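You operate a simulated robot arm through the tools that you are given. There is no shell and no other tool.

Carry out the task below with a simulated robot arm. There is one attempt and no reset: what you move stays moved.

Task
The black laptop's battery is flat: plug its charger in and start it.
Fine: the rose-banded cable goes into the laptop and into socket 4 of the strip; switch the strip on after both plugs are in; the grey laptop stays on and the other plugs stay.

The check looks at the end state, three seconds after you hand in, the way a careful person would. Anything else that was tipped, shoved, dropped, spilled or broken makes it a failure.

Robot
A 7-joint arm with a two-finger parallel gripper, fixed in place. Base frame: the origin is at the foot of the arm, x ahead of it, y to its left, z up; the work surface is at about z = 750. Readings come in mm, rad, newtons and seconds.
Its first joint turns from -2.601 to 2.601 rad. Payload 3.43 kg.
The tool frame sits at the grasp point between the pads (the TCP): z along the fingers, y along the line on which they close. The tips reach 30 mm beyond it. Largest opening 94 mm; finger width 28, thickness 10; the body of the gripper, 50 by 96 mm, starts 55 mm behind the TCP.
Orientation is that of the tool frame in the base frame, as a unit quaternion [w, x, y, z]. With the fingers straight down and closing along the base's y, the tool's x points along the base's -x, its y along +y and its z along -z.

Tools
- The arm moves only by the tool servo_tool. Its argument "increments" is a list of rows, each a list of 7 numbers: the shift along the tool's x, y, z in mm, then the turn, a rotation vector about the tool's x, y, z in rad, then the gripper command, from -1 (shut) to 1 (fully open), values between in proportion. In form: [[dx, dy, dz, ax, ay, az, hand], ...]. A call has 1 to 20 rows; each row is the pose to reach, as a shift and turn from the pose commanded when the call began, along the tool's axes at that moment. Rows are played at 5 a second. More than 50 mm and 0.15 rad between two rows, or a gripper value outside its range, and nothing of the call is played. A pose out of reach is approached as far as the arm can. The call stops where the force on the tool passes 50 N (or 10 N more than at its start, if that is more) or the arm is blocked; 0.2 s more then pass. Each finger travels about 45 mm/s and halts on what it meets, pressing with about 24 N; the grip force reading is that of the motor and also rises with nothing between the fingers. The clock runs only during rows and for 0.2 s after the last one: add rows that repeat a pose to give the fingers time. The reply holds the time, the measured pose of the TCP, the force on the tool along the base axes, the opening and the grip force, in the units named above and with some noise, with the torque about the TCP (base axes, N m) and any sound that the robot's microphone picked up.
- Cameras (640 x 400 px; columns grow to the right, rows downward): "scene" is fixed at [397.4, -500.8, 1471.3]; the picture's right is [0.99, -0.12, 0.00], its down [-0.05, -0.39, -0.92] and it looks along [0.11, 0.91, -0.39] (base axes); focal length 331 px, centre (320, 200). "wrist" rides on the gripper at [76, 14, -102] in the tool frame; the picture's right is [-0.18, 0.98, 0.00], its down [-0.75, -0.14, -0.64] and it looks along [-0.63, -0.12, 0.77] (tool axes); focal length 243 px, centre (320, 200). There is no depth. A picture from a camera that has moved, and an enlarged one, comes with that camera's place and axes in the base frame and with its lens.
- capture(camera): a new picture of that camera. No time passes.
- zoom(camera, box): a new picture of the part [left, top, right, bottom] of that camera's present view, enlarged. No time passes.
- finish_job(): hands the job in; it is judged then, once.

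Places have to be worked out from the pictures, the camera data and where the tool is seen. Open the gripper and draw the arm clear of the work before you hand the job in, unless the task says otherwise.

The tools are called after ">>>" as a command line: name --pt "numbers of a row" for each row, then --argument value for the rest, lists and objects as JSON in quotes. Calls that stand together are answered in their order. servo_tool: Moves the arm, as the interface text tells. Its arguments: {"type":"object","properties":{"increments":{"type":"array"}},"required":["increments"]} The other tools are called the same way: capture (camera) takes a picture; zoom (camera, box) takes an enlarged picture of a part of a camera's view; finish_job () hands the job in.

At the start:

```text
t: 0.0
ee_pos: [592.6, 790.1, 1109.0]
tool_rot: [0.0, 0.0, 1.0, 0.001]
contact_force: [-1.2, -0.3, -0.1]
moment: [-0.02, -0.01, 0.0]
width: 94.0
gripper_force: 0.1
```

scene: 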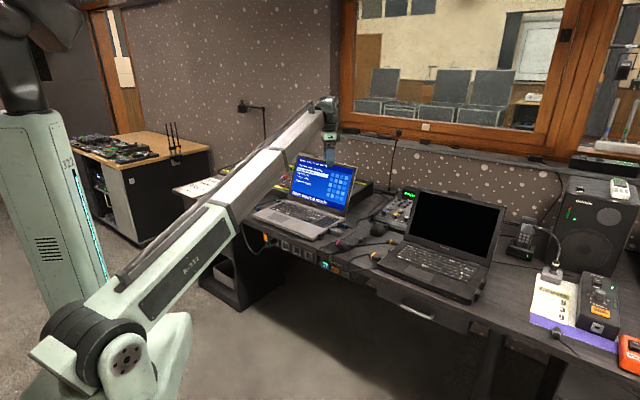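
wrist: 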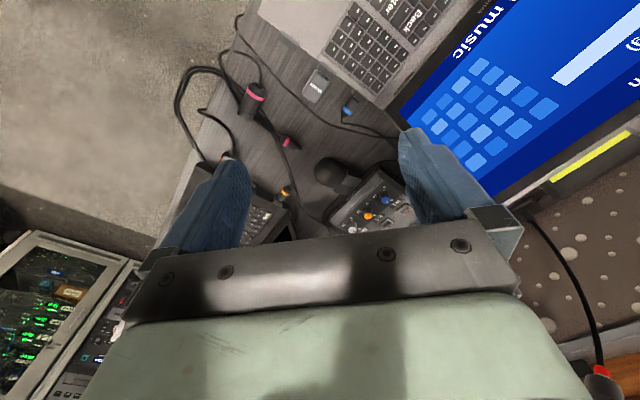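

I'll start by looking at the work area in detail: the strip, cables and laptop.

>>> zoom --camera "scene" --box '[240, 180, 400, 280]'

>>> zoom --camera "scene" --box '[340, 170, 520, 310]'

>>> zoom --camera "wrist" --box '[160, 0, 420, 240]'

>>> zoom --camera "scene" --box '[500, 150, 640, 380]'

```text
4.00 times, centred on (320, 230) of scene
camera zoom: at [397.4, -500.8, 1471.3], right [0.99, -0.12, 0.0], down [-0.05, -0.39, -0.92], along [0.11, 0.91, -0.39], focal length 1324 px, centre (320, 80)
```

zoom: 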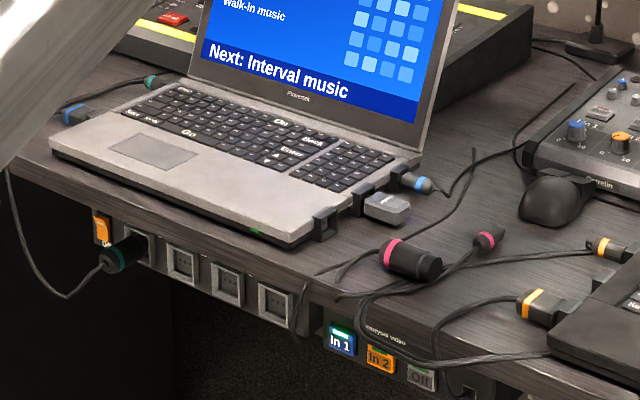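

```text
2.86 times, centred on (430, 240) of scene
camera zoom: at [397.4, -500.8, 1471.3], right [0.99, -0.12, 0.0], down [-0.05, -0.39, -0.92], along [0.11, 0.91, -0.39], focal length 945 px, centre (6, 86)
```

zoom: 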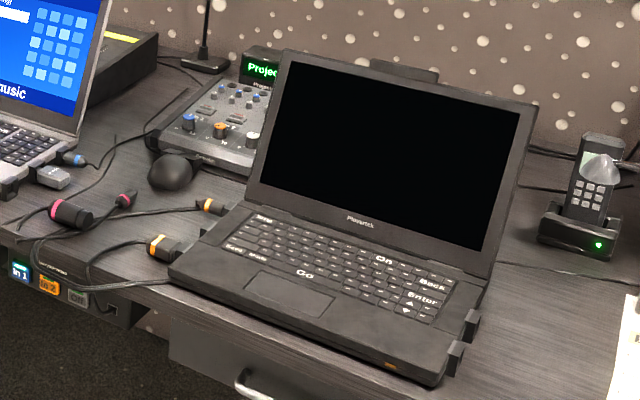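

```text
1.67 times, centred on (290, 120) of wrist
camera zoom: at [517.1, 803.3, 1211.9], right [0.18, 0.98, 0.0], down [0.75, -0.14, 0.64], along [0.63, -0.12, -0.77], focal length 404 px, centre (370, 333)
```

zoom: 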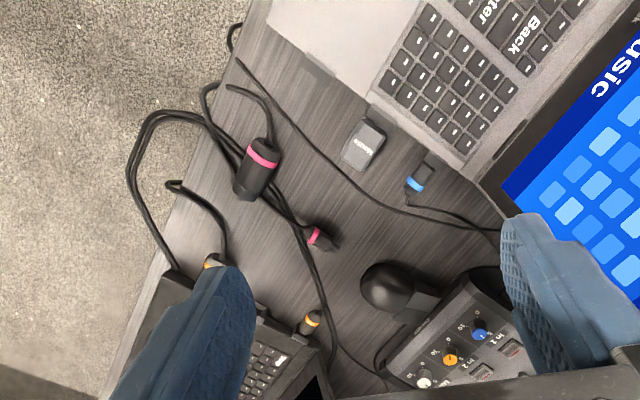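

```text
1.74 times, centred on (570, 265) of scene
camera zoom: at [397.4, -500.8, 1471.3], right [0.99, -0.12, 0.0], down [-0.05, -0.39, -0.92], along [0.11, 0.91, -0.39], focal length 575 px, centre (-115, 87)
```

zoom: 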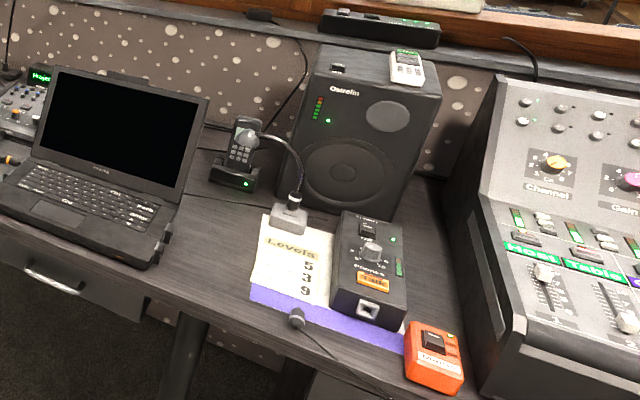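

The rose mains plug looks to lie around (635, 665) and the small rose plug around (725, 706). I need sharper views of the strip, the laptop ports and the keyboard before moving.

>>> zoom --camera "scene" --box '[255, 225, 335, 275]'

>>> zoom --camera "scene" --box '[315, 220, 395, 270]'

>>> zoom --camera "scene" --box '[370, 220, 450, 270]'

>>> zoom --camera "scene" --box '[440, 240, 520, 310]'

>>> zoom --camera "scene" --box '[240, 180, 320, 240]'

>>> zoom --camera "scene" --box '[360, 150, 440, 225]'

```text
8.00 times, centred on (295, 250) of scene
camera zoom: at [397.4, -500.8, 1471.3], right [0.99, -0.12, 0.0], down [-0.05, -0.39, -0.92], along [0.11, 0.91, -0.39], focal length 2647 px, centre (520, -200)
```

zoom: 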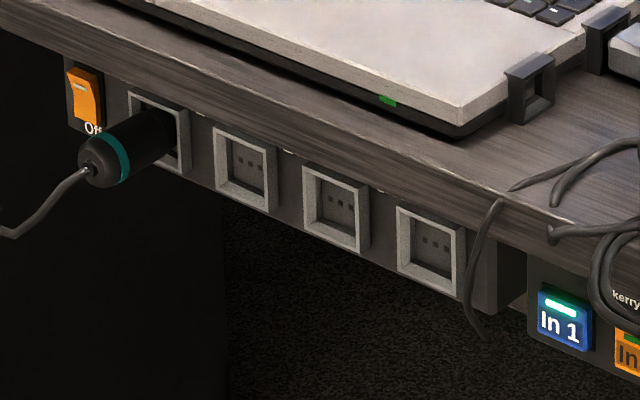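

```text
8.00 times, centred on (355, 245) of scene
camera zoom: at [397.4, -500.8, 1471.3], right [0.99, -0.12, 0.0], down [-0.05, -0.39, -0.92], along [0.11, 0.91, -0.39], focal length 2647 px, centre (40, -160)
```

zoom: 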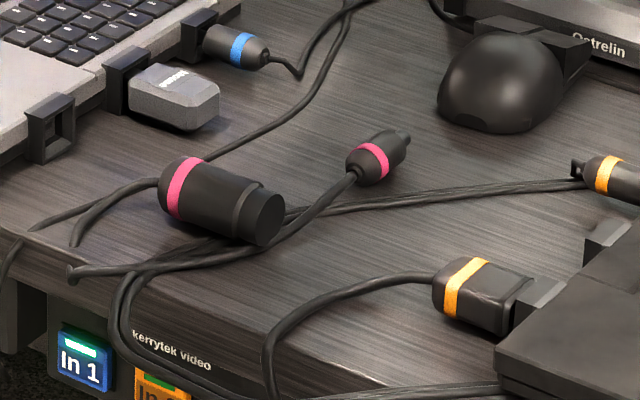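

```text
8.00 times, centred on (410, 245) of scene
camera zoom: at [397.4, -500.8, 1471.3], right [0.99, -0.12, 0.0], down [-0.05, -0.39, -0.92], along [0.11, 0.91, -0.39], focal length 2647 px, centre (-400, -160)
```

zoom: 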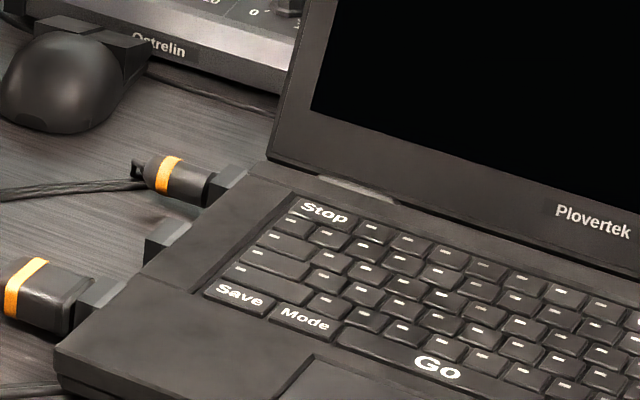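

```text
5.71 times, centred on (480, 275) of scene
camera zoom: at [397.4, -500.8, 1471.3], right [0.99, -0.12, 0.0], down [-0.05, -0.39, -0.92], along [0.11, 0.91, -0.39], focal length 1891 px, centre (-594, -229)
```

zoom: 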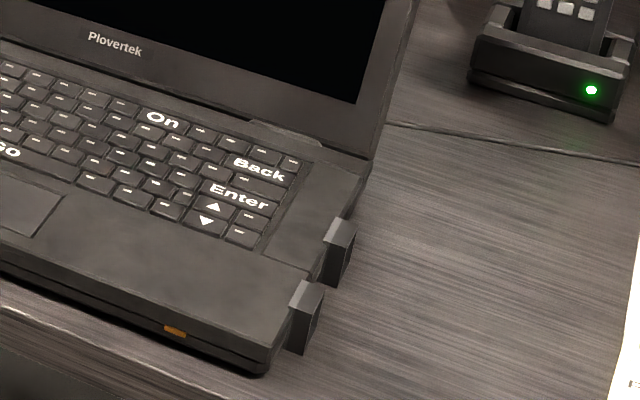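

```text
6.67 times, centred on (280, 210) of scene
camera zoom: at [397.4, -500.8, 1471.3], right [0.99, -0.12, 0.0], down [-0.05, -0.39, -0.92], along [0.11, 0.91, -0.39], focal length 2206 px, centre (587, 133)
```

zoom: 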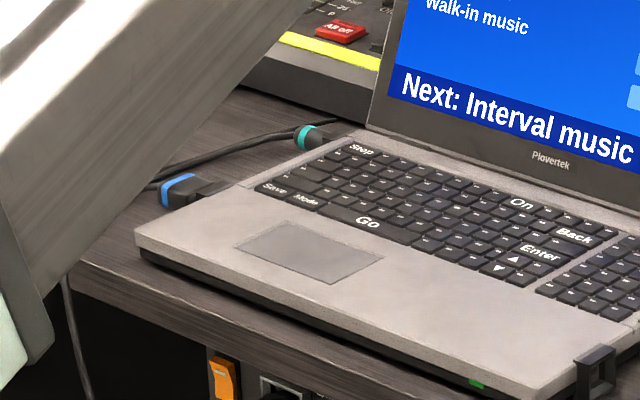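

```text
5.33 times, centred on (400, 188) of scene
camera zoom: at [397.4, -500.8, 1471.3], right [0.99, -0.12, 0.0], down [-0.05, -0.39, -0.92], along [0.11, 0.91, -0.39], focal length 1765 px, centre (-107, 267)
```

zoom: 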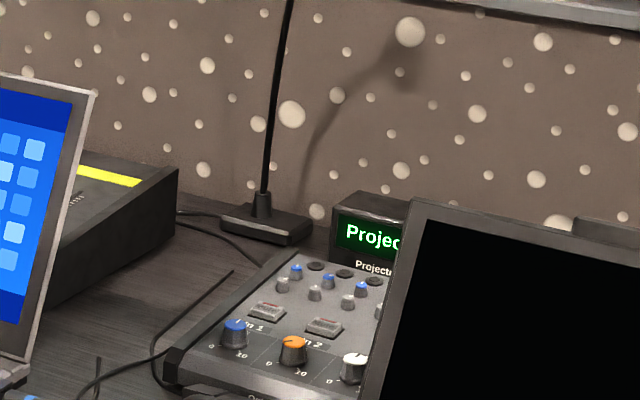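

The strip faces the robot on the desk's front edge, which runs at about -45° in the base frame. Sockets 2–4 are empty and the rose mains plug lies along the edge. Next I move higher over the free area with a 45° turn, so the wrist camera looks at the black laptop's left side.

>>> servo_tool --pt "-21 -26 20 0 0 0.13 1" --pt "-43 -51 45 0 0 0.26 1" --pt "-64 -77 75 0 0 0.39 1" --pt "-86 -103 105 0 0 0.52 1" --pt "-107 -128 140 0 0 0.65 1" --pt "-128 -154 175 0 0 0.785 1"

```text
t: 1.4
ee_pos: [722.7, 634.5, 932.2]
tool_rot: [0.0, 0.383, 0.924, -0.001]
contact_force: [-0.1, 0.2, 0.3]
moment: [0.02, 0.0, 0.01]
width: 94.0
gripper_force: 0.1
```

The arm reached the viewing pose. I take the wrist view and a scene view.

>>> capture --camera "wrist"

>>> capture --camera "scene"

```text
taken
camera wrist: at [678.8, 697.3, 1036.0], right [0.83, 0.56, 0.0], down [0.43, -0.63, 0.64], along [0.36, -0.53, -0.77], focal length 243 px, centre (320, 200)
```

wrist: 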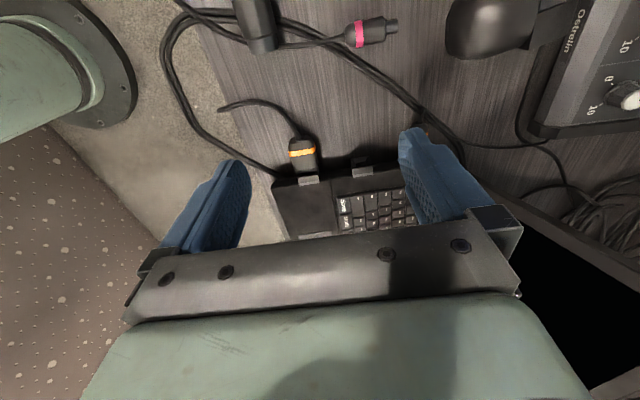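

```text
taken
```

scene: 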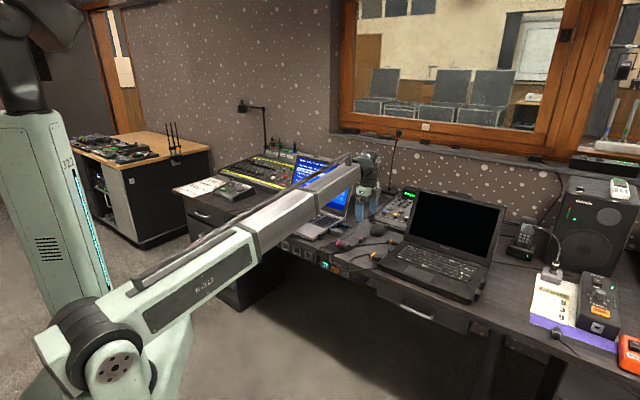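

>>> zoom --camera "wrist" --box '[220, 80, 440, 240]'

>>> zoom --camera "wrist" --box '[200, 0, 440, 120]'

>>> zoom --camera "scene" --box '[240, 180, 400, 280]'

```text
2.50 times, centred on (330, 160) of wrist
camera zoom: at [678.8, 697.3, 1036.0], right [0.83, 0.56, 0.0], down [0.43, -0.63, 0.64], along [0.36, -0.53, -0.77], focal length 606 px, centre (295, 300)
```

zoom: 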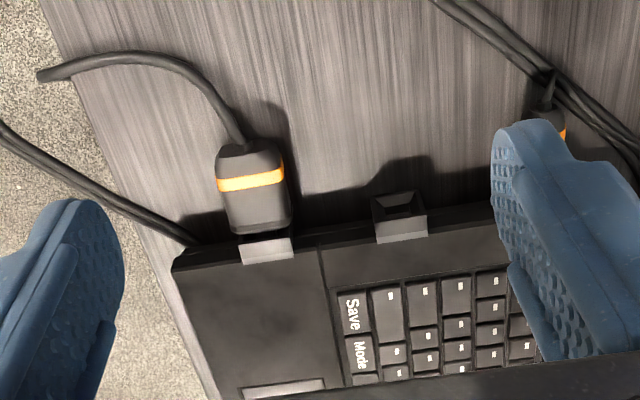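

```text
2.67 times, centred on (320, 60) of wrist
camera zoom: at [678.8, 697.3, 1036.0], right [0.83, 0.56, 0.0], down [0.43, -0.63, 0.64], along [0.36, -0.53, -0.77], focal length 647 px, centre (320, 573)
```

zoom: 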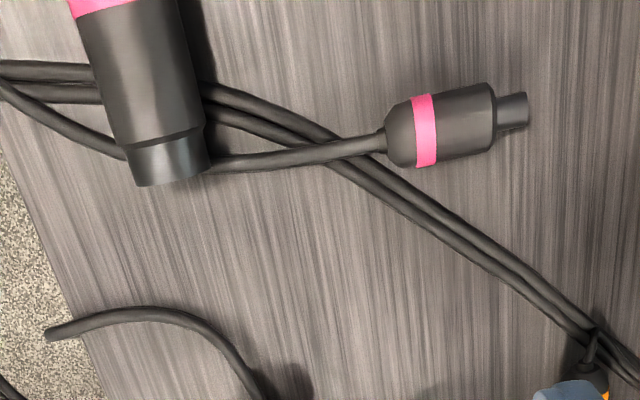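

```text
4.00 times, centred on (320, 230) of scene
camera zoom: at [397.4, -500.8, 1471.3], right [0.99, -0.12, 0.0], down [-0.05, -0.39, -0.92], along [0.11, 0.91, -0.39], focal length 1324 px, centre (320, 80)
```

zoom: 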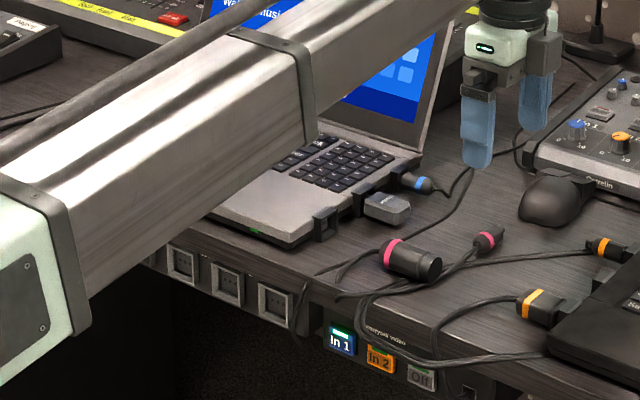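

The middle left port of the black laptop is an open square socket between the two orange plugs. The rose small plug lies along the depth direction, with its nose pointing away from the robot. Now I look at the strip from the robot's side: turn 90° and move back and left.

>>> servo_tool --pt "23 -18 6 0 0 -0.143 1" --pt "46 -36 13 0 0 -0.286 1" --pt "69 -55 20 0 0 -0.428 1" --pt "92 -73 26 0 0 -0.571 1" --pt "115 -91 33 0 0 -0.714 1" --pt "137 -109 39 0 0 -0.857 1" --pt "160 -127 46 0 0 -1.0 1" --pt "183 -145 52 0 0 -1.142 1" --pt "206 -164 59 0 0 -1.285 1" --pt "229 -182 65 0 0 -1.428 1" --pt "252 -200 72 0 0 -1.571 1"

>>> capture --camera "wrist"

```text
t: 3.8
ee_pos: [402.5, 673.3, 861.0]
tool_rot: [0.0, -0.385, 0.923, 0.0]
contact_force: [-0.1, -0.2, 0.1]
moment: [-0.06, 0.0, 0.0]
width: 93.9
gripper_force: 0.1
```

```text
taken
camera wrist: at [338.5, 628.2, 963.7], right [-0.57, 0.82, 0.0], down [0.63, 0.44, 0.64], along [0.53, 0.36, -0.77], focal length 243 px, centre (320, 200)
```

wrist: 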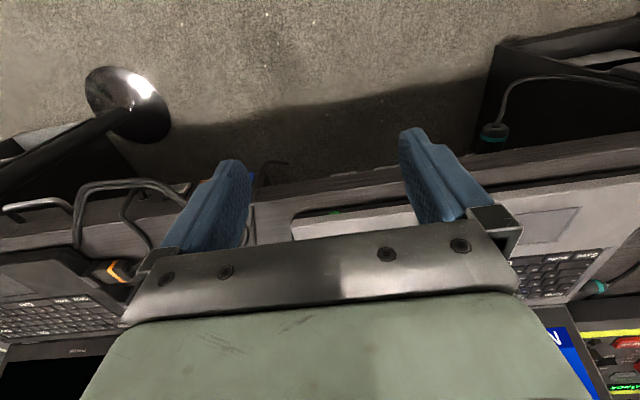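

The desk overhang hides the sockets from above. I tip the tool outward and lower it so the camera looks nearly horizontally at the strip from a safe distance.

>>> servo_tool --pt "8 -3 18 0 -0.14 0 1" --pt "15 -6 36 0 -0.28 0 1" --pt "23 -10 54 0 -0.42 0 1" --pt "30 -13 72 0 -0.56 0 1" --pt "37 -16 90 0 -0.7 0 1"

>>> capture --camera "wrist"

```text
t: 5.0
ee_pos: [387.8, 634.0, 772.5]
tool_rot: [0.318, -0.36, 0.867, 0.131]
contact_force: [0.4, 0.3, 0.1]
moment: [-0.04, 0.02, 0.02]
width: 93.8
gripper_force: 0.0
```

```text
taken
camera wrist: at [289.7, 555.2, 800.9], right [-0.6, 0.79, 0.12], down [0.21, 0.01, 0.98], along [0.77, 0.61, -0.18], focal length 243 px, centre (320, 200)
```

wrist: 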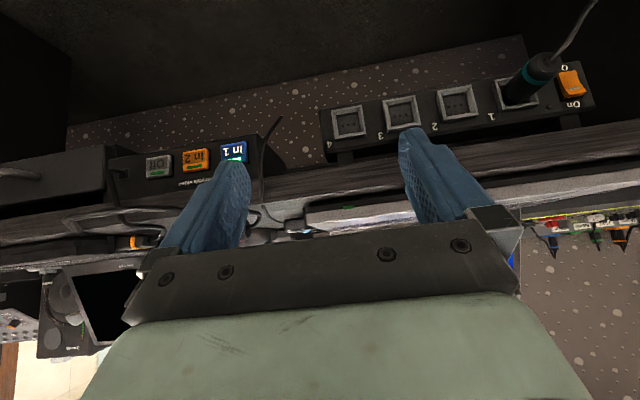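

>>> zoom --camera "wrist" --box '[310, 40, 470, 160]'

>>> zoom --camera "wrist" --box '[450, 20, 630, 150]'

>>> zoom --camera "wrist" --box '[90, 90, 350, 260]'

```text
3.33 times, centred on (390, 100) of wrist
camera zoom: at [289.7, 555.2, 800.9], right [-0.6, 0.79, 0.12], down [0.21, 0.01, 0.98], along [0.77, 0.61, -0.18], focal length 809 px, centre (87, 533)
```

zoom: 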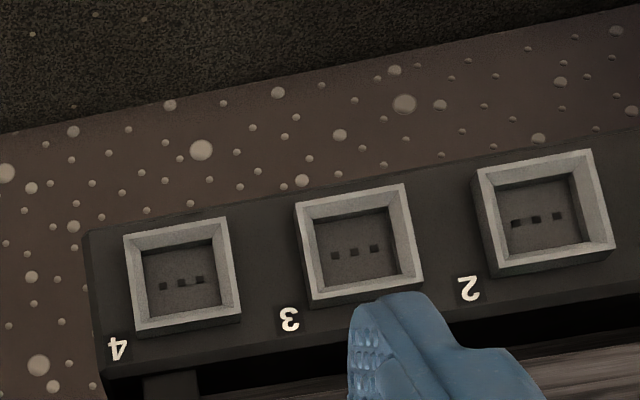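

```text
3.08 times, centred on (540, 85) of wrist
camera zoom: at [289.7, 555.2, 800.9], right [-0.6, 0.79, 0.12], down [0.21, 0.01, 0.98], along [0.77, 0.61, -0.18], focal length 746 px, centre (-357, 554)
```

zoom: 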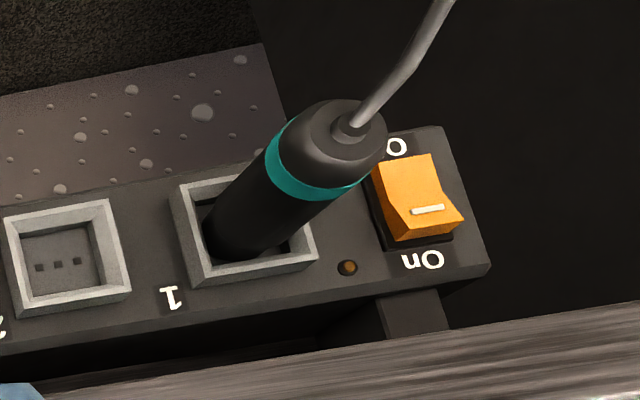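

```text
2.35 times, centred on (220, 175) of wrist
camera zoom: at [289.7, 555.2, 800.9], right [-0.6, 0.79, 0.12], down [0.21, 0.01, 0.98], along [0.77, 0.61, -0.18], focal length 571 px, centre (555, 259)
```

zoom: 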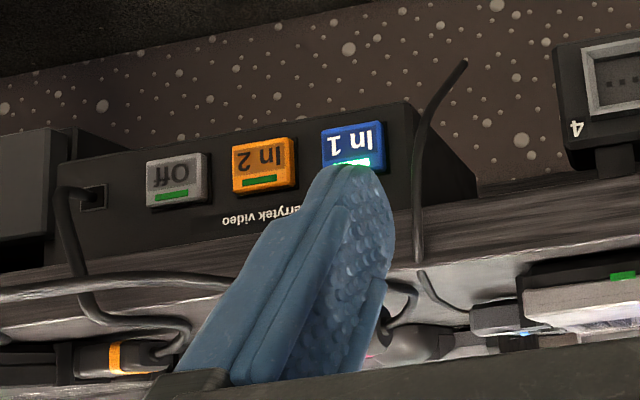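

The strip hangs set back under the desk: socket 4 (nearest the video panel) comes out at about r≈905 mm in depth, s≈-201 along the edge and z≈646. The switch is in Off, with the On side at the top. I go up for an overview of how the rose cable runs.

>>> servo_tool --pt "-28 -19 -18 0 0.117 0 1" --pt "-55 -38 -36 0 0.234 0 1" --pt "-83 -57 -53 0 0.35 0 1" --pt "-110 -76 -71 0 0.467 0 1" --pt "-138 -95 -89 0 0.584 0 1" --pt "-165 -114 -106 0 0.7 0 1"

>>> capture --camera "wrist"

>>> zoom --camera "scene" --box '[300, 225, 380, 275]'

```text
t: 6.4
ee_pos: [506.3, 595.1, 958.8]
tool_rot: [-0.001, -0.384, 0.924, 0.0]
contact_force: [-0.7, -1.4, -0.1]
moment: [0.07, 0.01, -0.03]
width: 93.6
gripper_force: 0.1
```

```text
taken
camera wrist: at [442.6, 550.5, 1062.2], right [-0.57, 0.82, 0.0], down [0.63, 0.43, 0.64], along [0.53, 0.36, -0.77], focal length 243 px, centre (320, 200)
```

wrist: 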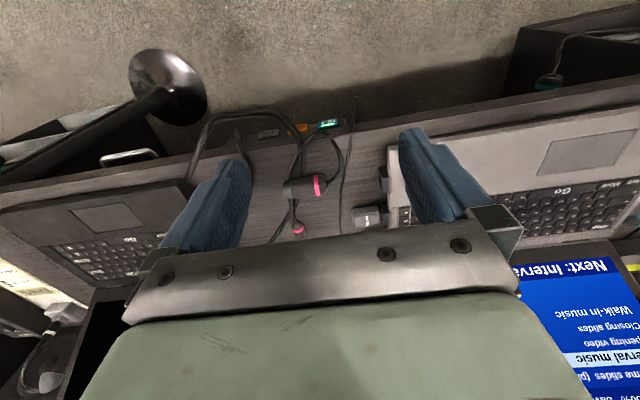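

```text
8.00 times, centred on (340, 250) of scene
camera zoom: at [397.4, -500.8, 1471.3], right [0.99, -0.12, 0.0], down [-0.05, -0.39, -0.92], along [0.11, 0.91, -0.39], focal length 2647 px, centre (160, -200)
```

zoom: 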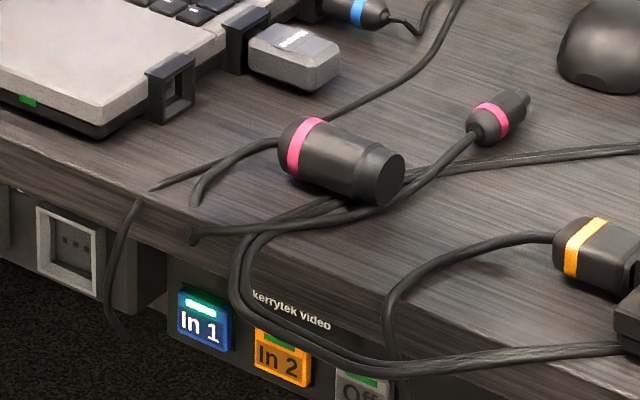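

>>> zoom --camera "wrist" --box '[230, 100, 400, 250]'

>>> zoom --camera "wrist" --box '[130, 90, 420, 250]'

```text
2.67 times, centred on (315, 175) of wrist
camera zoom: at [442.6, 550.5, 1062.2], right [-0.57, 0.82, 0.0], down [0.63, 0.43, 0.64], along [0.53, 0.36, -0.77], focal length 647 px, centre (333, 267)
```

zoom: 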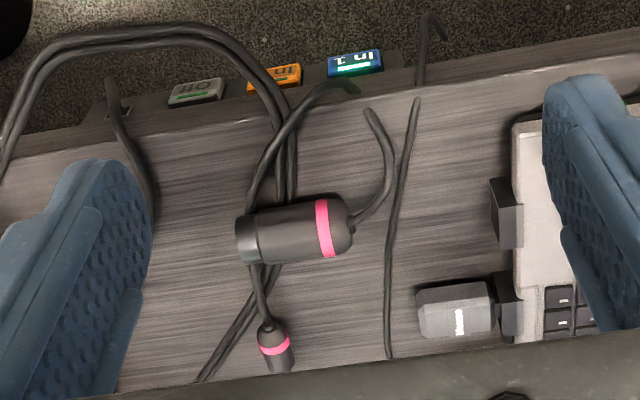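

```text
2.21 times, centred on (275, 170) of wrist
camera zoom: at [442.6, 550.5, 1062.2], right [-0.57, 0.82, 0.0], down [0.63, 0.43, 0.64], along [0.53, 0.36, -0.77], focal length 535 px, centre (419, 266)
```

zoom: 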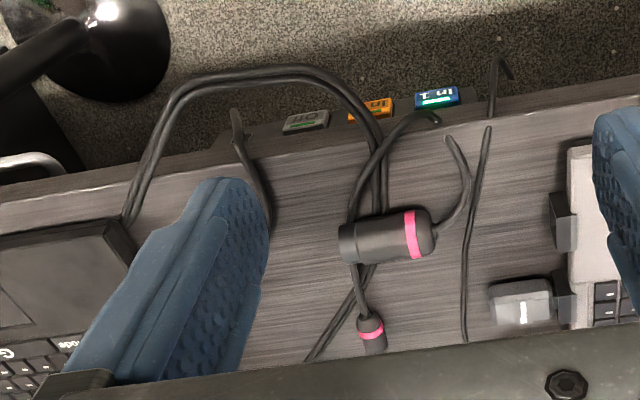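

The rose cable's two halves run to the desk edge, and the mains plug lies on top of the thinner lead, so I handle it first. I turn the tool so the fingers close across the mains plug and move above its rear end for a close look.

>>> servo_tool --pt "-12 2 5 0 0 0.143 1" --pt "-25 3 11 0 0 0.286 1" --pt "-37 5 16 0 0 0.428 1" --pt "-49 6 21 0 0 0.571 1" --pt "-62 8 27 0 0 0.714 1" --pt "-74 9 32 0 0 0.857 1" --pt "-87 11 38 0 0 1.0 1" --pt "-99 12 43 0 0 1.142 1" --pt "-111 14 48 0 0 1.285 1" --pt "-124 15 54 0 0 1.428 1" --pt "-136 17 59 0 0 1.571 1"

>>> capture --camera "wrist"

```text
t: 8.8
ee_pos: [593.7, 703.6, 899.0]
tool_rot: [0.0, 0.384, 0.923, 0.0]
contact_force: [-0.1, 0.0, 0.1]
moment: [-0.01, 0.0, -0.03]
width: 93.9
gripper_force: 0.1
```

```text
taken
camera wrist: at [549.7, 767.2, 1002.9], right [0.83, 0.56, 0.0], down [0.43, -0.63, 0.64], along [0.36, -0.53, -0.77], focal length 243 px, centre (320, 200)
```

wrist: 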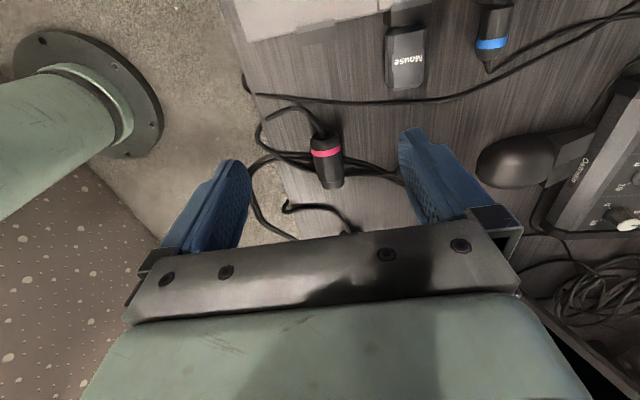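

>>> zoom --camera "wrist" --box '[240, 80, 420, 220]'

>>> zoom --camera "wrist" --box '[220, 0, 440, 140]'

>>> zoom --camera "scene" --box '[290, 180, 390, 270]'

```text
2.86 times, centred on (330, 150) of wrist
camera zoom: at [549.7, 767.2, 1002.9], right [0.83, 0.56, 0.0], down [0.43, -0.63, 0.64], along [0.36, -0.53, -0.77], focal length 693 px, centre (291, 343)
```

zoom: 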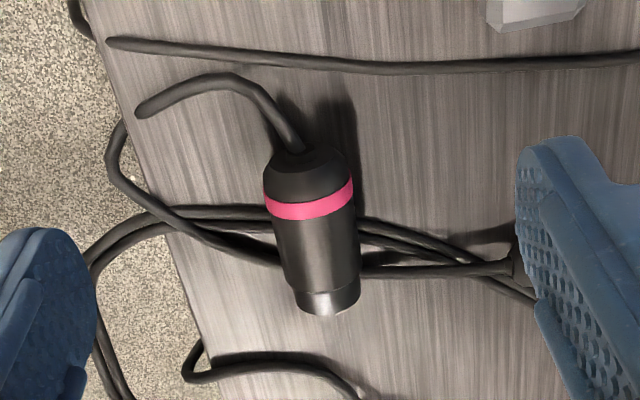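

```text
2.86 times, centred on (330, 70) of wrist
camera zoom: at [549.7, 767.2, 1002.9], right [0.83, 0.56, 0.0], down [0.43, -0.63, 0.64], along [0.36, -0.53, -0.77], focal length 693 px, centre (291, 571)
```

zoom: 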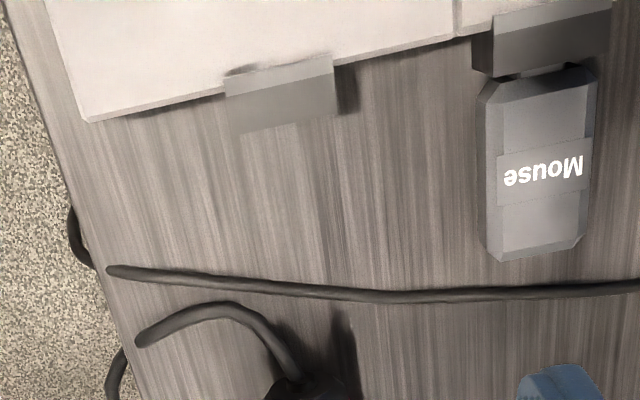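

```text
4.44 times, centred on (340, 225) of scene
camera zoom: at [397.4, -500.8, 1471.3], right [0.99, -0.12, 0.0], down [-0.05, -0.39, -0.92], along [0.11, 0.91, -0.39], focal length 1471 px, centre (231, 89)
```

zoom: 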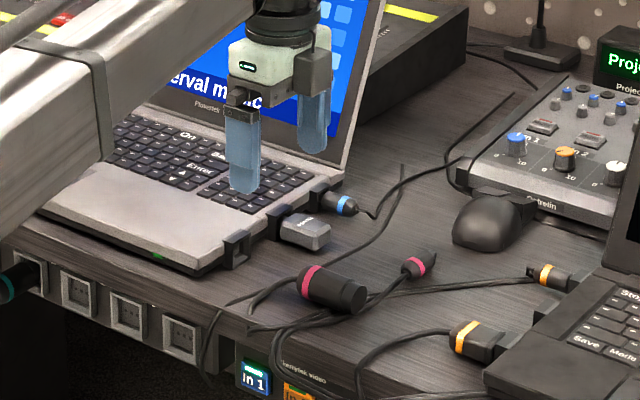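

The mains plug axis is at r≈915.5 (depth), parallel to the desk edge, from s≈-50 (cable end) to s≈17 (nose tip). It has a diameter of about 32, so its axis is at z≈766. Because the socket sits back under the desk, I will grip the plug's rear with the tool tilted about 42° toward the nose. I set that tilt first, well above.

>>> servo_tool --pt "3 0 12 0 -0.147 0 0.2" --pt "7 -1 24 0 -0.293 0 0.2" --pt "10 -1 36 0 -0.44 0 0.2" --pt "13 -2 48 0 -0.586 0 0.2" --pt "16 -2 59 0 -0.733 0 0.2" --pt "16 -2 59 0 -0.733 0 0.2"

>>> capture --camera "wrist"

>>> zoom --camera "scene" --box '[270, 160, 390, 270]'

```text
t: 10.2
ee_pos: [579.9, 713.7, 841.8]
tool_rot: [0.332, 0.357, 0.862, -0.138]
contact_force: [-0.5, -0.4, 0.1]
moment: [0.0, 0.04, 0.0]
width: 56.4
gripper_force: 0.0
```

```text
taken
camera wrist: at [500.9, 811.1, 866.3], right [0.79, 0.6, 0.12], down [-0.01, -0.19, 0.98], along [0.61, -0.78, -0.15], focal length 243 px, centre (320, 200)
```

wrist: 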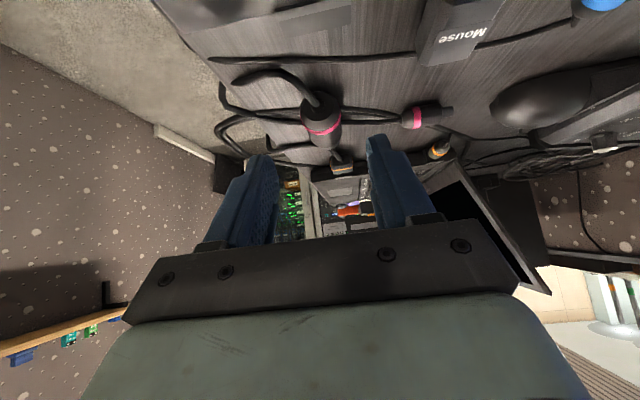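

```text
3.64 times, centred on (330, 215) of scene
camera zoom: at [397.4, -500.8, 1471.3], right [0.99, -0.12, 0.0], down [-0.05, -0.39, -0.92], along [0.11, 0.91, -0.39], focal length 1203 px, centre (284, 146)
```

zoom: 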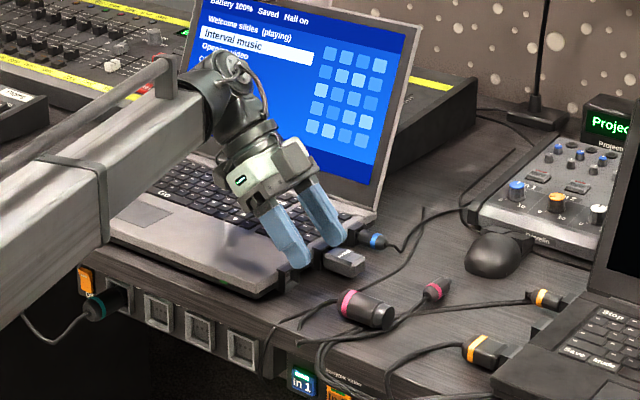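

The fingers straddle the plug line with the plug centred between them. I advance most of the way along the fingers, then check.

>>> servo_tool --pt "1 1 17 0 0 0 0.2" --pt "2 1 34 0 0 0 0.2" --pt "2 1 50 0 0 0 0.2"

>>> capture --camera "wrist"

>>> zoom --camera "scene" --box '[290, 190, 390, 270]'

```text
t: 11.0
ee_pos: [602.7, 691.0, 802.5]
tool_rot: [0.331, 0.357, 0.863, -0.137]
contact_force: [-0.8, -1.1, 0.6]
moment: [0.02, -0.03, -0.03]
width: 56.5
gripper_force: 0.0
```

```text
taken
camera wrist: at [524.8, 790.1, 828.3], right [0.79, 0.6, 0.12], down [-0.01, -0.19, 0.98], along [0.61, -0.78, -0.15], focal length 243 px, centre (320, 200)
```

wrist: 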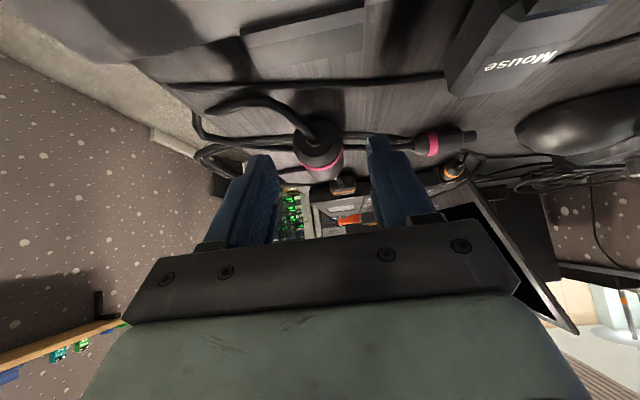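

```text
5.00 times, centred on (340, 230) of scene
camera zoom: at [397.4, -500.8, 1471.3], right [0.99, -0.12, 0.0], down [-0.05, -0.39, -0.92], along [0.11, 0.91, -0.39], focal length 1654 px, centre (220, 50)
```

zoom: 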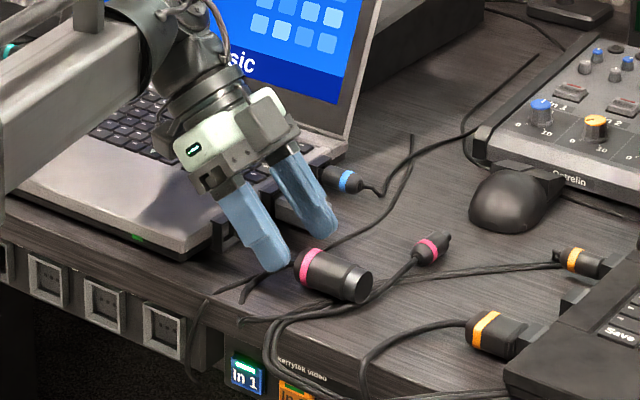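

>>> servo_tool --pt "0 1 8 0 0 0 0.2" --pt "0 1 16 0 0 0 0.2" --pt "1 1 23 0 0 0 0.2"

>>> zoom --camera "wrist" --box '[200, 60, 480, 240]'

>>> zoom --camera "scene" --box '[290, 190, 390, 270]'

```text
t: 11.8
ee_pos: [614.8, 682.2, 784.4]
tool_rot: [0.331, 0.357, 0.863, -0.137]
contact_force: [0.3, -0.1, 0.4]
moment: [0.02, 0.03, -0.03]
width: 56.4
gripper_force: 0.1
```

```text
2.22 times, centred on (340, 150) of wrist
camera zoom: at [535.5, 779.3, 810.4], right [0.79, 0.6, 0.12], down [-0.01, -0.19, 0.98], along [0.61, -0.78, -0.15], focal length 539 px, centre (276, 311)
```

zoom: 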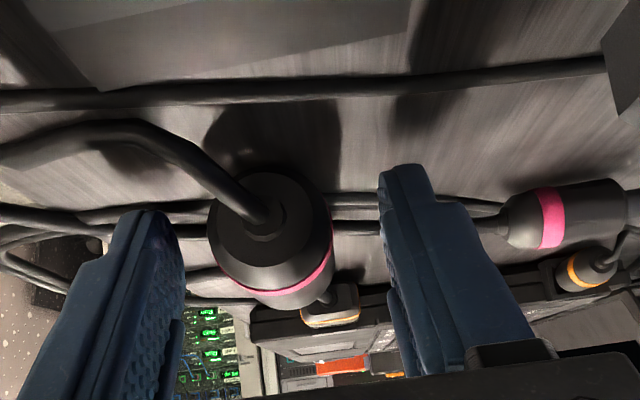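

```text
5.00 times, centred on (340, 230) of scene
camera zoom: at [397.4, -500.8, 1471.3], right [0.99, -0.12, 0.0], down [-0.05, -0.39, -0.92], along [0.11, 0.91, -0.39], focal length 1654 px, centre (220, 50)
```

zoom: 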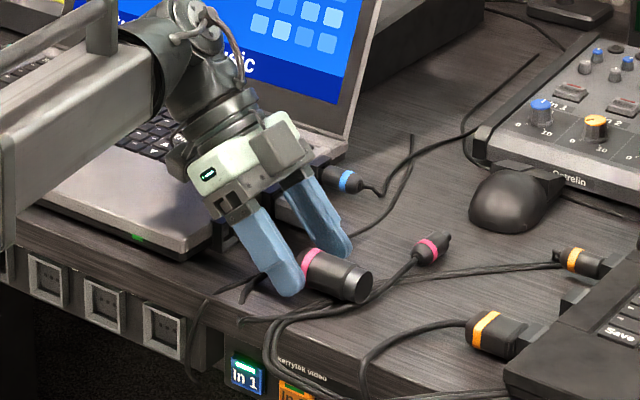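

The fingers straddle the rear of the plug at the right height. I correct 1.5 mm sideways and close.

>>> servo_tool --pt "0 -1.5 0 0 0 0 0.2" --pt "0 -1.5 0 0 0 0 -1" --pt "0 -1.5 0 0 0 0 -1" --pt "0 -1.5 0 0 0 0 -1" --pt "0 -1.5 0 0 0 0 -1"

>>> zoom --camera "wrist" --box '[200, 60, 480, 240]'

>>> zoom --camera "scene" --box '[290, 190, 390, 270]'

```text
t: 13.0
ee_pos: [612.6, 681.0, 785.2]
tool_rot: [0.331, 0.356, 0.863, -0.136]
contact_force: [0.1, 0.3, -0.2]
moment: [0.03, 0.0, 0.0]
width: 35.3
gripper_force: 23.5
```

```text
2.22 times, centred on (340, 150) of wrist
camera zoom: at [535.0, 778.5, 810.6], right [0.79, 0.6, 0.12], down [-0.01, -0.19, 0.98], along [0.61, -0.78, -0.15], focal length 539 px, centre (276, 311)
```

zoom: 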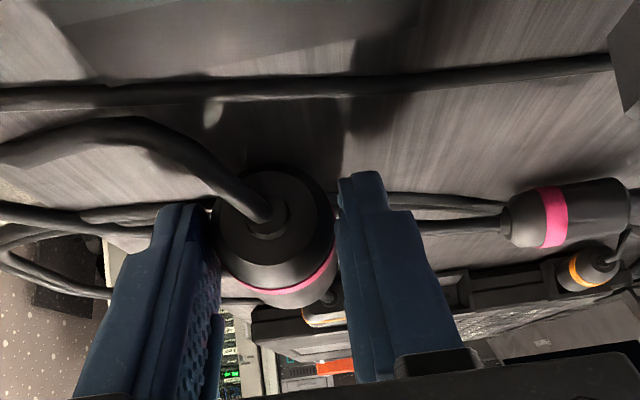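

```text
5.00 times, centred on (340, 230) of scene
camera zoom: at [397.4, -500.8, 1471.3], right [0.99, -0.12, 0.0], down [-0.05, -0.39, -0.92], along [0.11, 0.91, -0.39], focal length 1654 px, centre (220, 50)
```

zoom: 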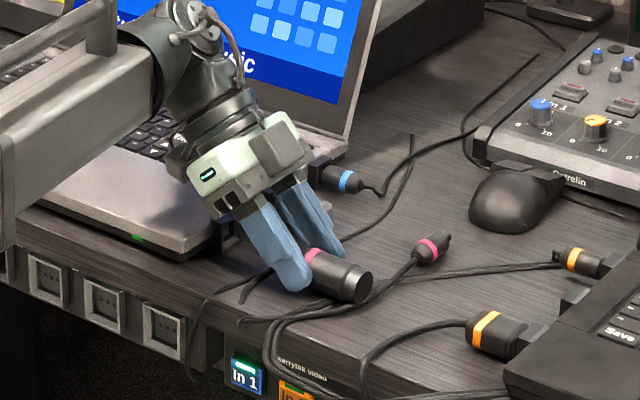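

The plug is gripped: width 35.3 mm and grip force 23.5 N, which puts the plug axis about 17.5 mm below the TCP. I lift straight up in steps and check that it comes along.

>>> servo_tool --pt "-10 0 -11 0 0 0 -1" --pt "-20 0 -22 0 0 0 -1" --pt "-40 0 -45 0 0 0 -1" --pt "-60 0 -67 0 0 0 -1"

>>> capture --camera "wrist"

>>> zoom --camera "scene" --box '[270, 160, 390, 270]'

```text
t: 14.0
ee_pos: [611.2, 680.7, 874.6]
tool_rot: [0.331, 0.358, 0.862, -0.137]
contact_force: [0.2, 0.4, -1.1]
moment: [0.0, 0.03, -0.01]
width: 35.1
gripper_force: 23.6
```

```text
taken
camera wrist: at [532.8, 778.9, 900.2], right [0.79, 0.6, 0.12], down [-0.01, -0.19, 0.98], along [0.61, -0.78, -0.15], focal length 243 px, centre (320, 200)
```

wrist: 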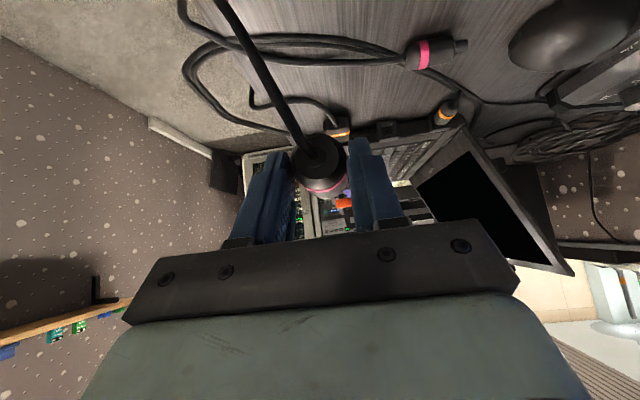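

```text
3.64 times, centred on (330, 215) of scene
camera zoom: at [397.4, -500.8, 1471.3], right [0.99, -0.12, 0.0], down [-0.05, -0.39, -0.92], along [0.11, 0.91, -0.39], focal length 1203 px, centre (284, 146)
```

zoom: 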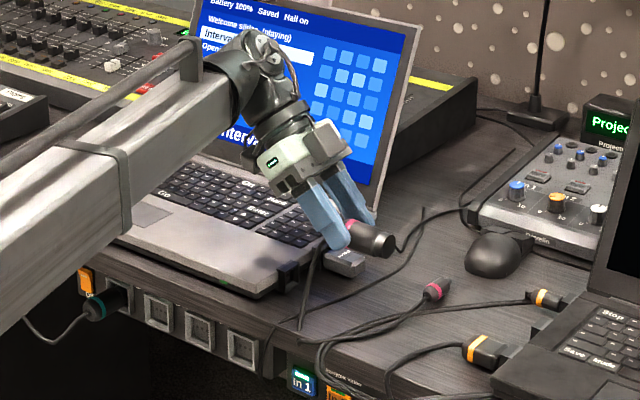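

The plug is held firmly and its cable follows freely. I carry it back toward the robot while turning 90°, so the nose points at the strip side.

>>> servo_tool --pt "7 -16 -6 -0.095 0 -0.106 -1" --pt "14 -32 -12 -0.191 0 -0.213 -1" --pt "20 -49 -18 -0.286 0 -0.319 -1" --pt "27 -65 -25 -0.381 0 -0.425 -1" --pt "34 -81 -31 -0.477 0 -0.531 -1" --pt "41 -97 -37 -0.572 0 -0.638 -1" --pt "48 -113 -43 -0.668 0 -0.744 -1" --pt "55 -129 -49 -0.763 0 -0.85 -1" --pt "61 -146 -55 -0.858 0 -0.956 -1" --pt "68 -162 -61 -0.954 0 -1.063 -1" --pt "75 -178 -67 -1.049 0 -1.169 -1"

>>> capture --camera "wrist"

>>> capture --camera "scene"

```text
t: 16.4
ee_pos: [417.6, 625.9, 872.5]
tool_rot: [0.33, -0.359, 0.862, 0.137]
contact_force: [1.0, -0.5, -1.0]
moment: [-0.02, 0.02, 0.03]
width: 35.1
gripper_force: 23.9
```

```text
taken
camera wrist: at [317.6, 546.3, 899.4], right [-0.6, 0.79, 0.12], down [0.19, 0.0, 0.98], along [0.78, 0.61, -0.15], focal length 243 px, centre (320, 200)
```

wrist: 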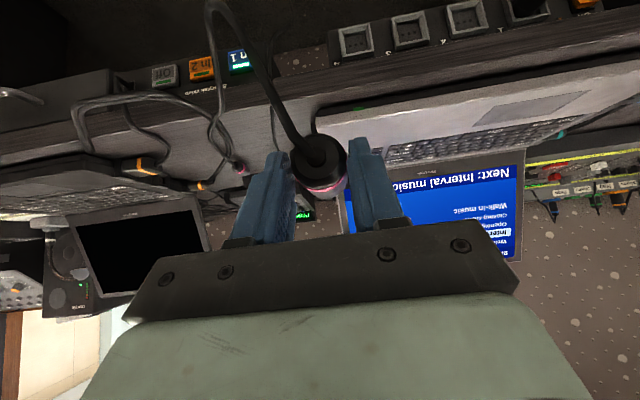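

```text
taken
```

scene: 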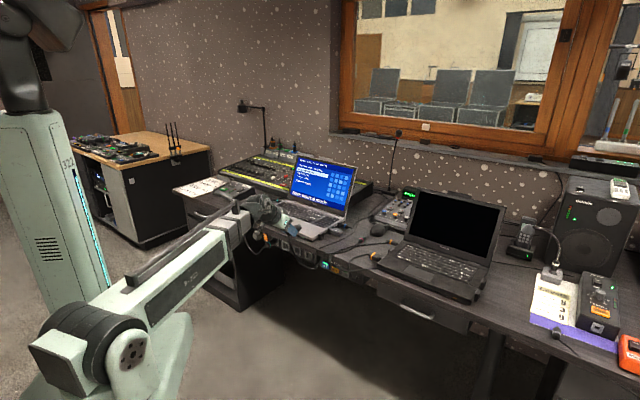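

>>> zoom --camera "wrist" --box '[300, 0, 460, 120]'

>>> zoom --camera "wrist" --box '[180, 0, 360, 130]'

>>> zoom --camera "scene" --box '[230, 190, 350, 290]'

```text
3.33 times, centred on (380, 60) of wrist
camera zoom: at [317.6, 546.3, 899.4], right [-0.6, 0.79, 0.12], down [0.19, 0.0, 0.98], along [0.78, 0.61, -0.15], focal length 809 px, centre (120, 667)
```

zoom: 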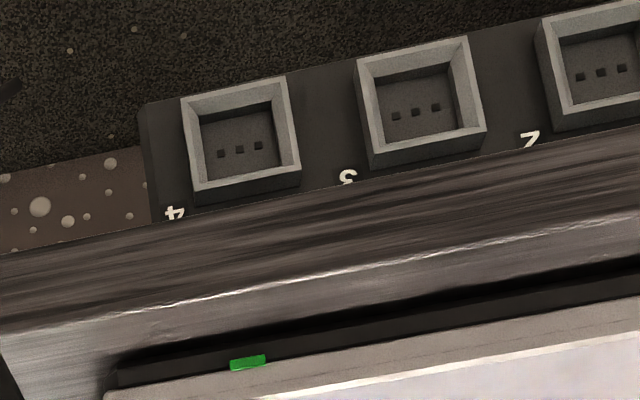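

```text
3.08 times, centred on (270, 65) of wrist
camera zoom: at [317.6, 546.3, 899.4], right [-0.6, 0.79, 0.12], down [0.19, 0.0, 0.98], along [0.78, 0.61, -0.15], focal length 746 px, centre (474, 615)
```

zoom: 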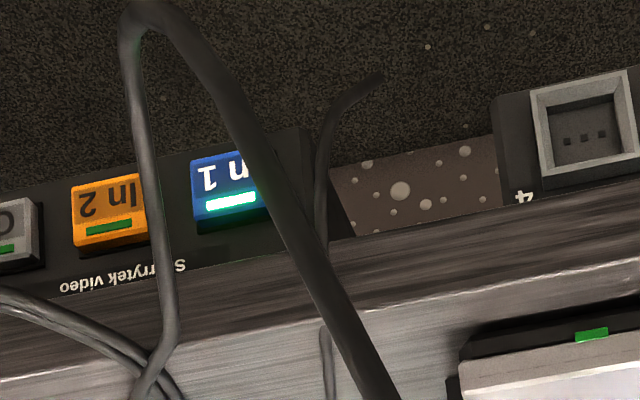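

```text
4.00 times, centred on (290, 240) of scene
camera zoom: at [397.4, -500.8, 1471.3], right [0.99, -0.12, 0.0], down [-0.05, -0.39, -0.92], along [0.11, 0.91, -0.39], focal length 1324 px, centre (440, 40)
```

zoom: 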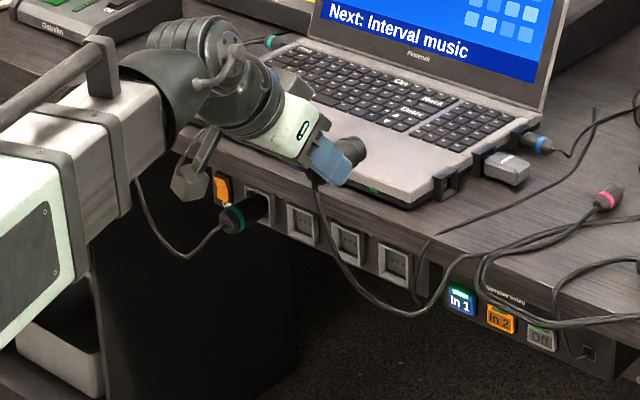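

Triangulating the two wrist views with the scene view puts socket 4's frame front at r≈911, s≈-202, z≈643. The desk front face is at r≈850, from z≈723 to 750. I lower the plug in front of the strip, still about 90 mm short of the socket.

>>> servo_tool --pt "20 9 28 0 0 0 -1" --pt "41 18 55 0 0 0 -1" --pt "61 27 83 0 0 0 -1" --pt "81 36 111 0 0 0 -1" --pt "102 46 138 0 0 0 -1" --pt "122 55 166 0 0 0 -1"

>>> capture --camera "wrist"

>>> zoom --camera "scene" --box '[230, 190, 350, 290]'

```text
t: 17.8
ee_pos: [391.8, 681.1, 666.7]
tool_rot: [0.33, -0.358, 0.863, 0.136]
contact_force: [0.2, -0.3, -1.2]
moment: [0.0, 0.04, -0.03]
width: 35.1
gripper_force: 23.5
```

```text
taken
camera wrist: at [293.8, 601.6, 693.5], right [-0.6, 0.79, 0.12], down [0.19, -0.01, 0.98], along [0.78, 0.61, -0.15], focal length 243 px, centre (320, 200)
```

wrist: 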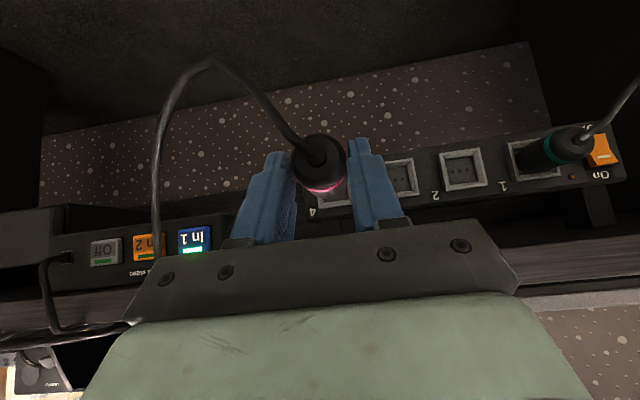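

```text
4.00 times, centred on (290, 240) of scene
camera zoom: at [397.4, -500.8, 1471.3], right [0.99, -0.12, 0.0], down [-0.05, -0.39, -0.92], along [0.11, 0.91, -0.39], focal length 1324 px, centre (440, 40)
```

zoom: 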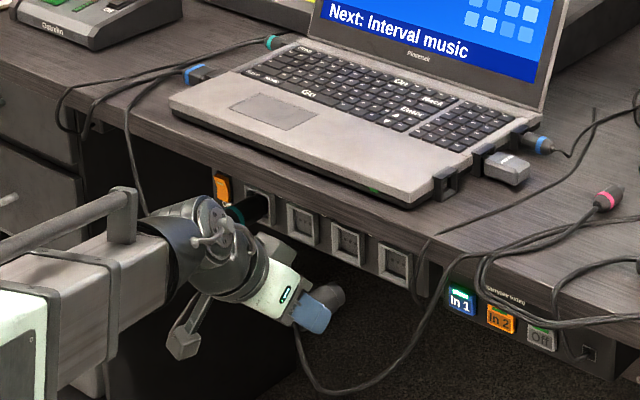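

>>> zoom --camera "wrist" --box '[270, 120, 430, 240]'

>>> zoom --camera "wrist" --box '[370, 100, 530, 220]'

>>> zoom --camera "wrist" --box '[480, 90, 640, 210]'

```text
3.33 times, centred on (350, 180) of wrist
camera zoom: at [293.8, 601.6, 693.5], right [-0.6, 0.79, 0.12], down [0.19, -0.01, 0.98], along [0.78, 0.61, -0.15], focal length 809 px, centre (220, 267)
```

zoom: 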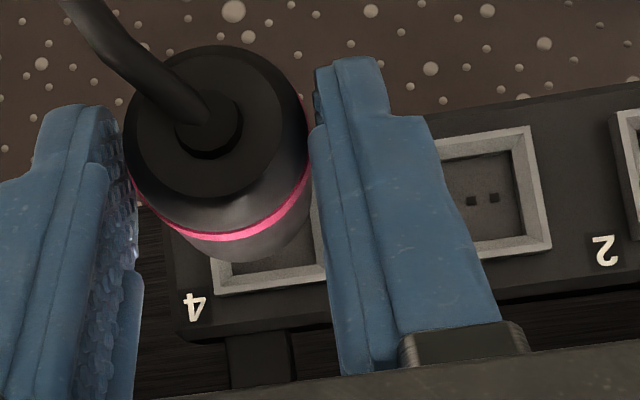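

```text
3.33 times, centred on (450, 160) of wrist
camera zoom: at [293.8, 601.6, 693.5], right [-0.6, 0.79, 0.12], down [0.19, -0.01, 0.98], along [0.78, 0.61, -0.15], focal length 809 px, centre (-113, 333)
```

zoom: 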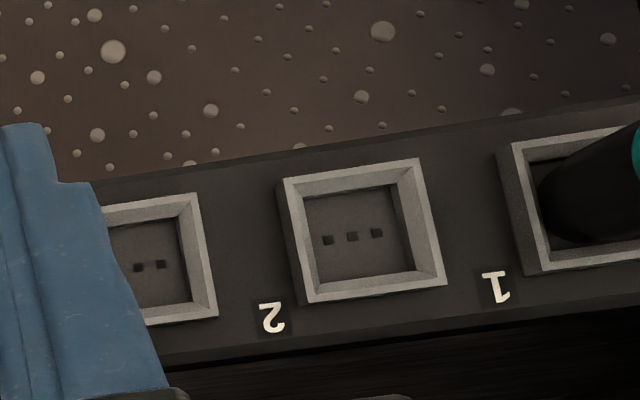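

```text
3.33 times, centred on (560, 150) of wrist
camera zoom: at [293.8, 601.6, 693.5], right [-0.6, 0.79, 0.12], down [0.19, -0.01, 0.98], along [0.78, 0.61, -0.15], focal length 809 px, centre (-480, 367)
```

zoom: 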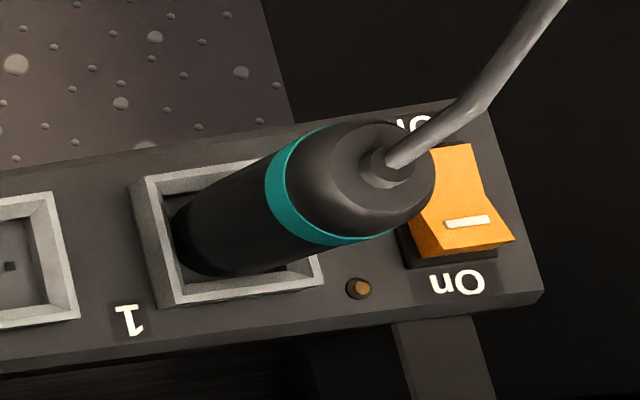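

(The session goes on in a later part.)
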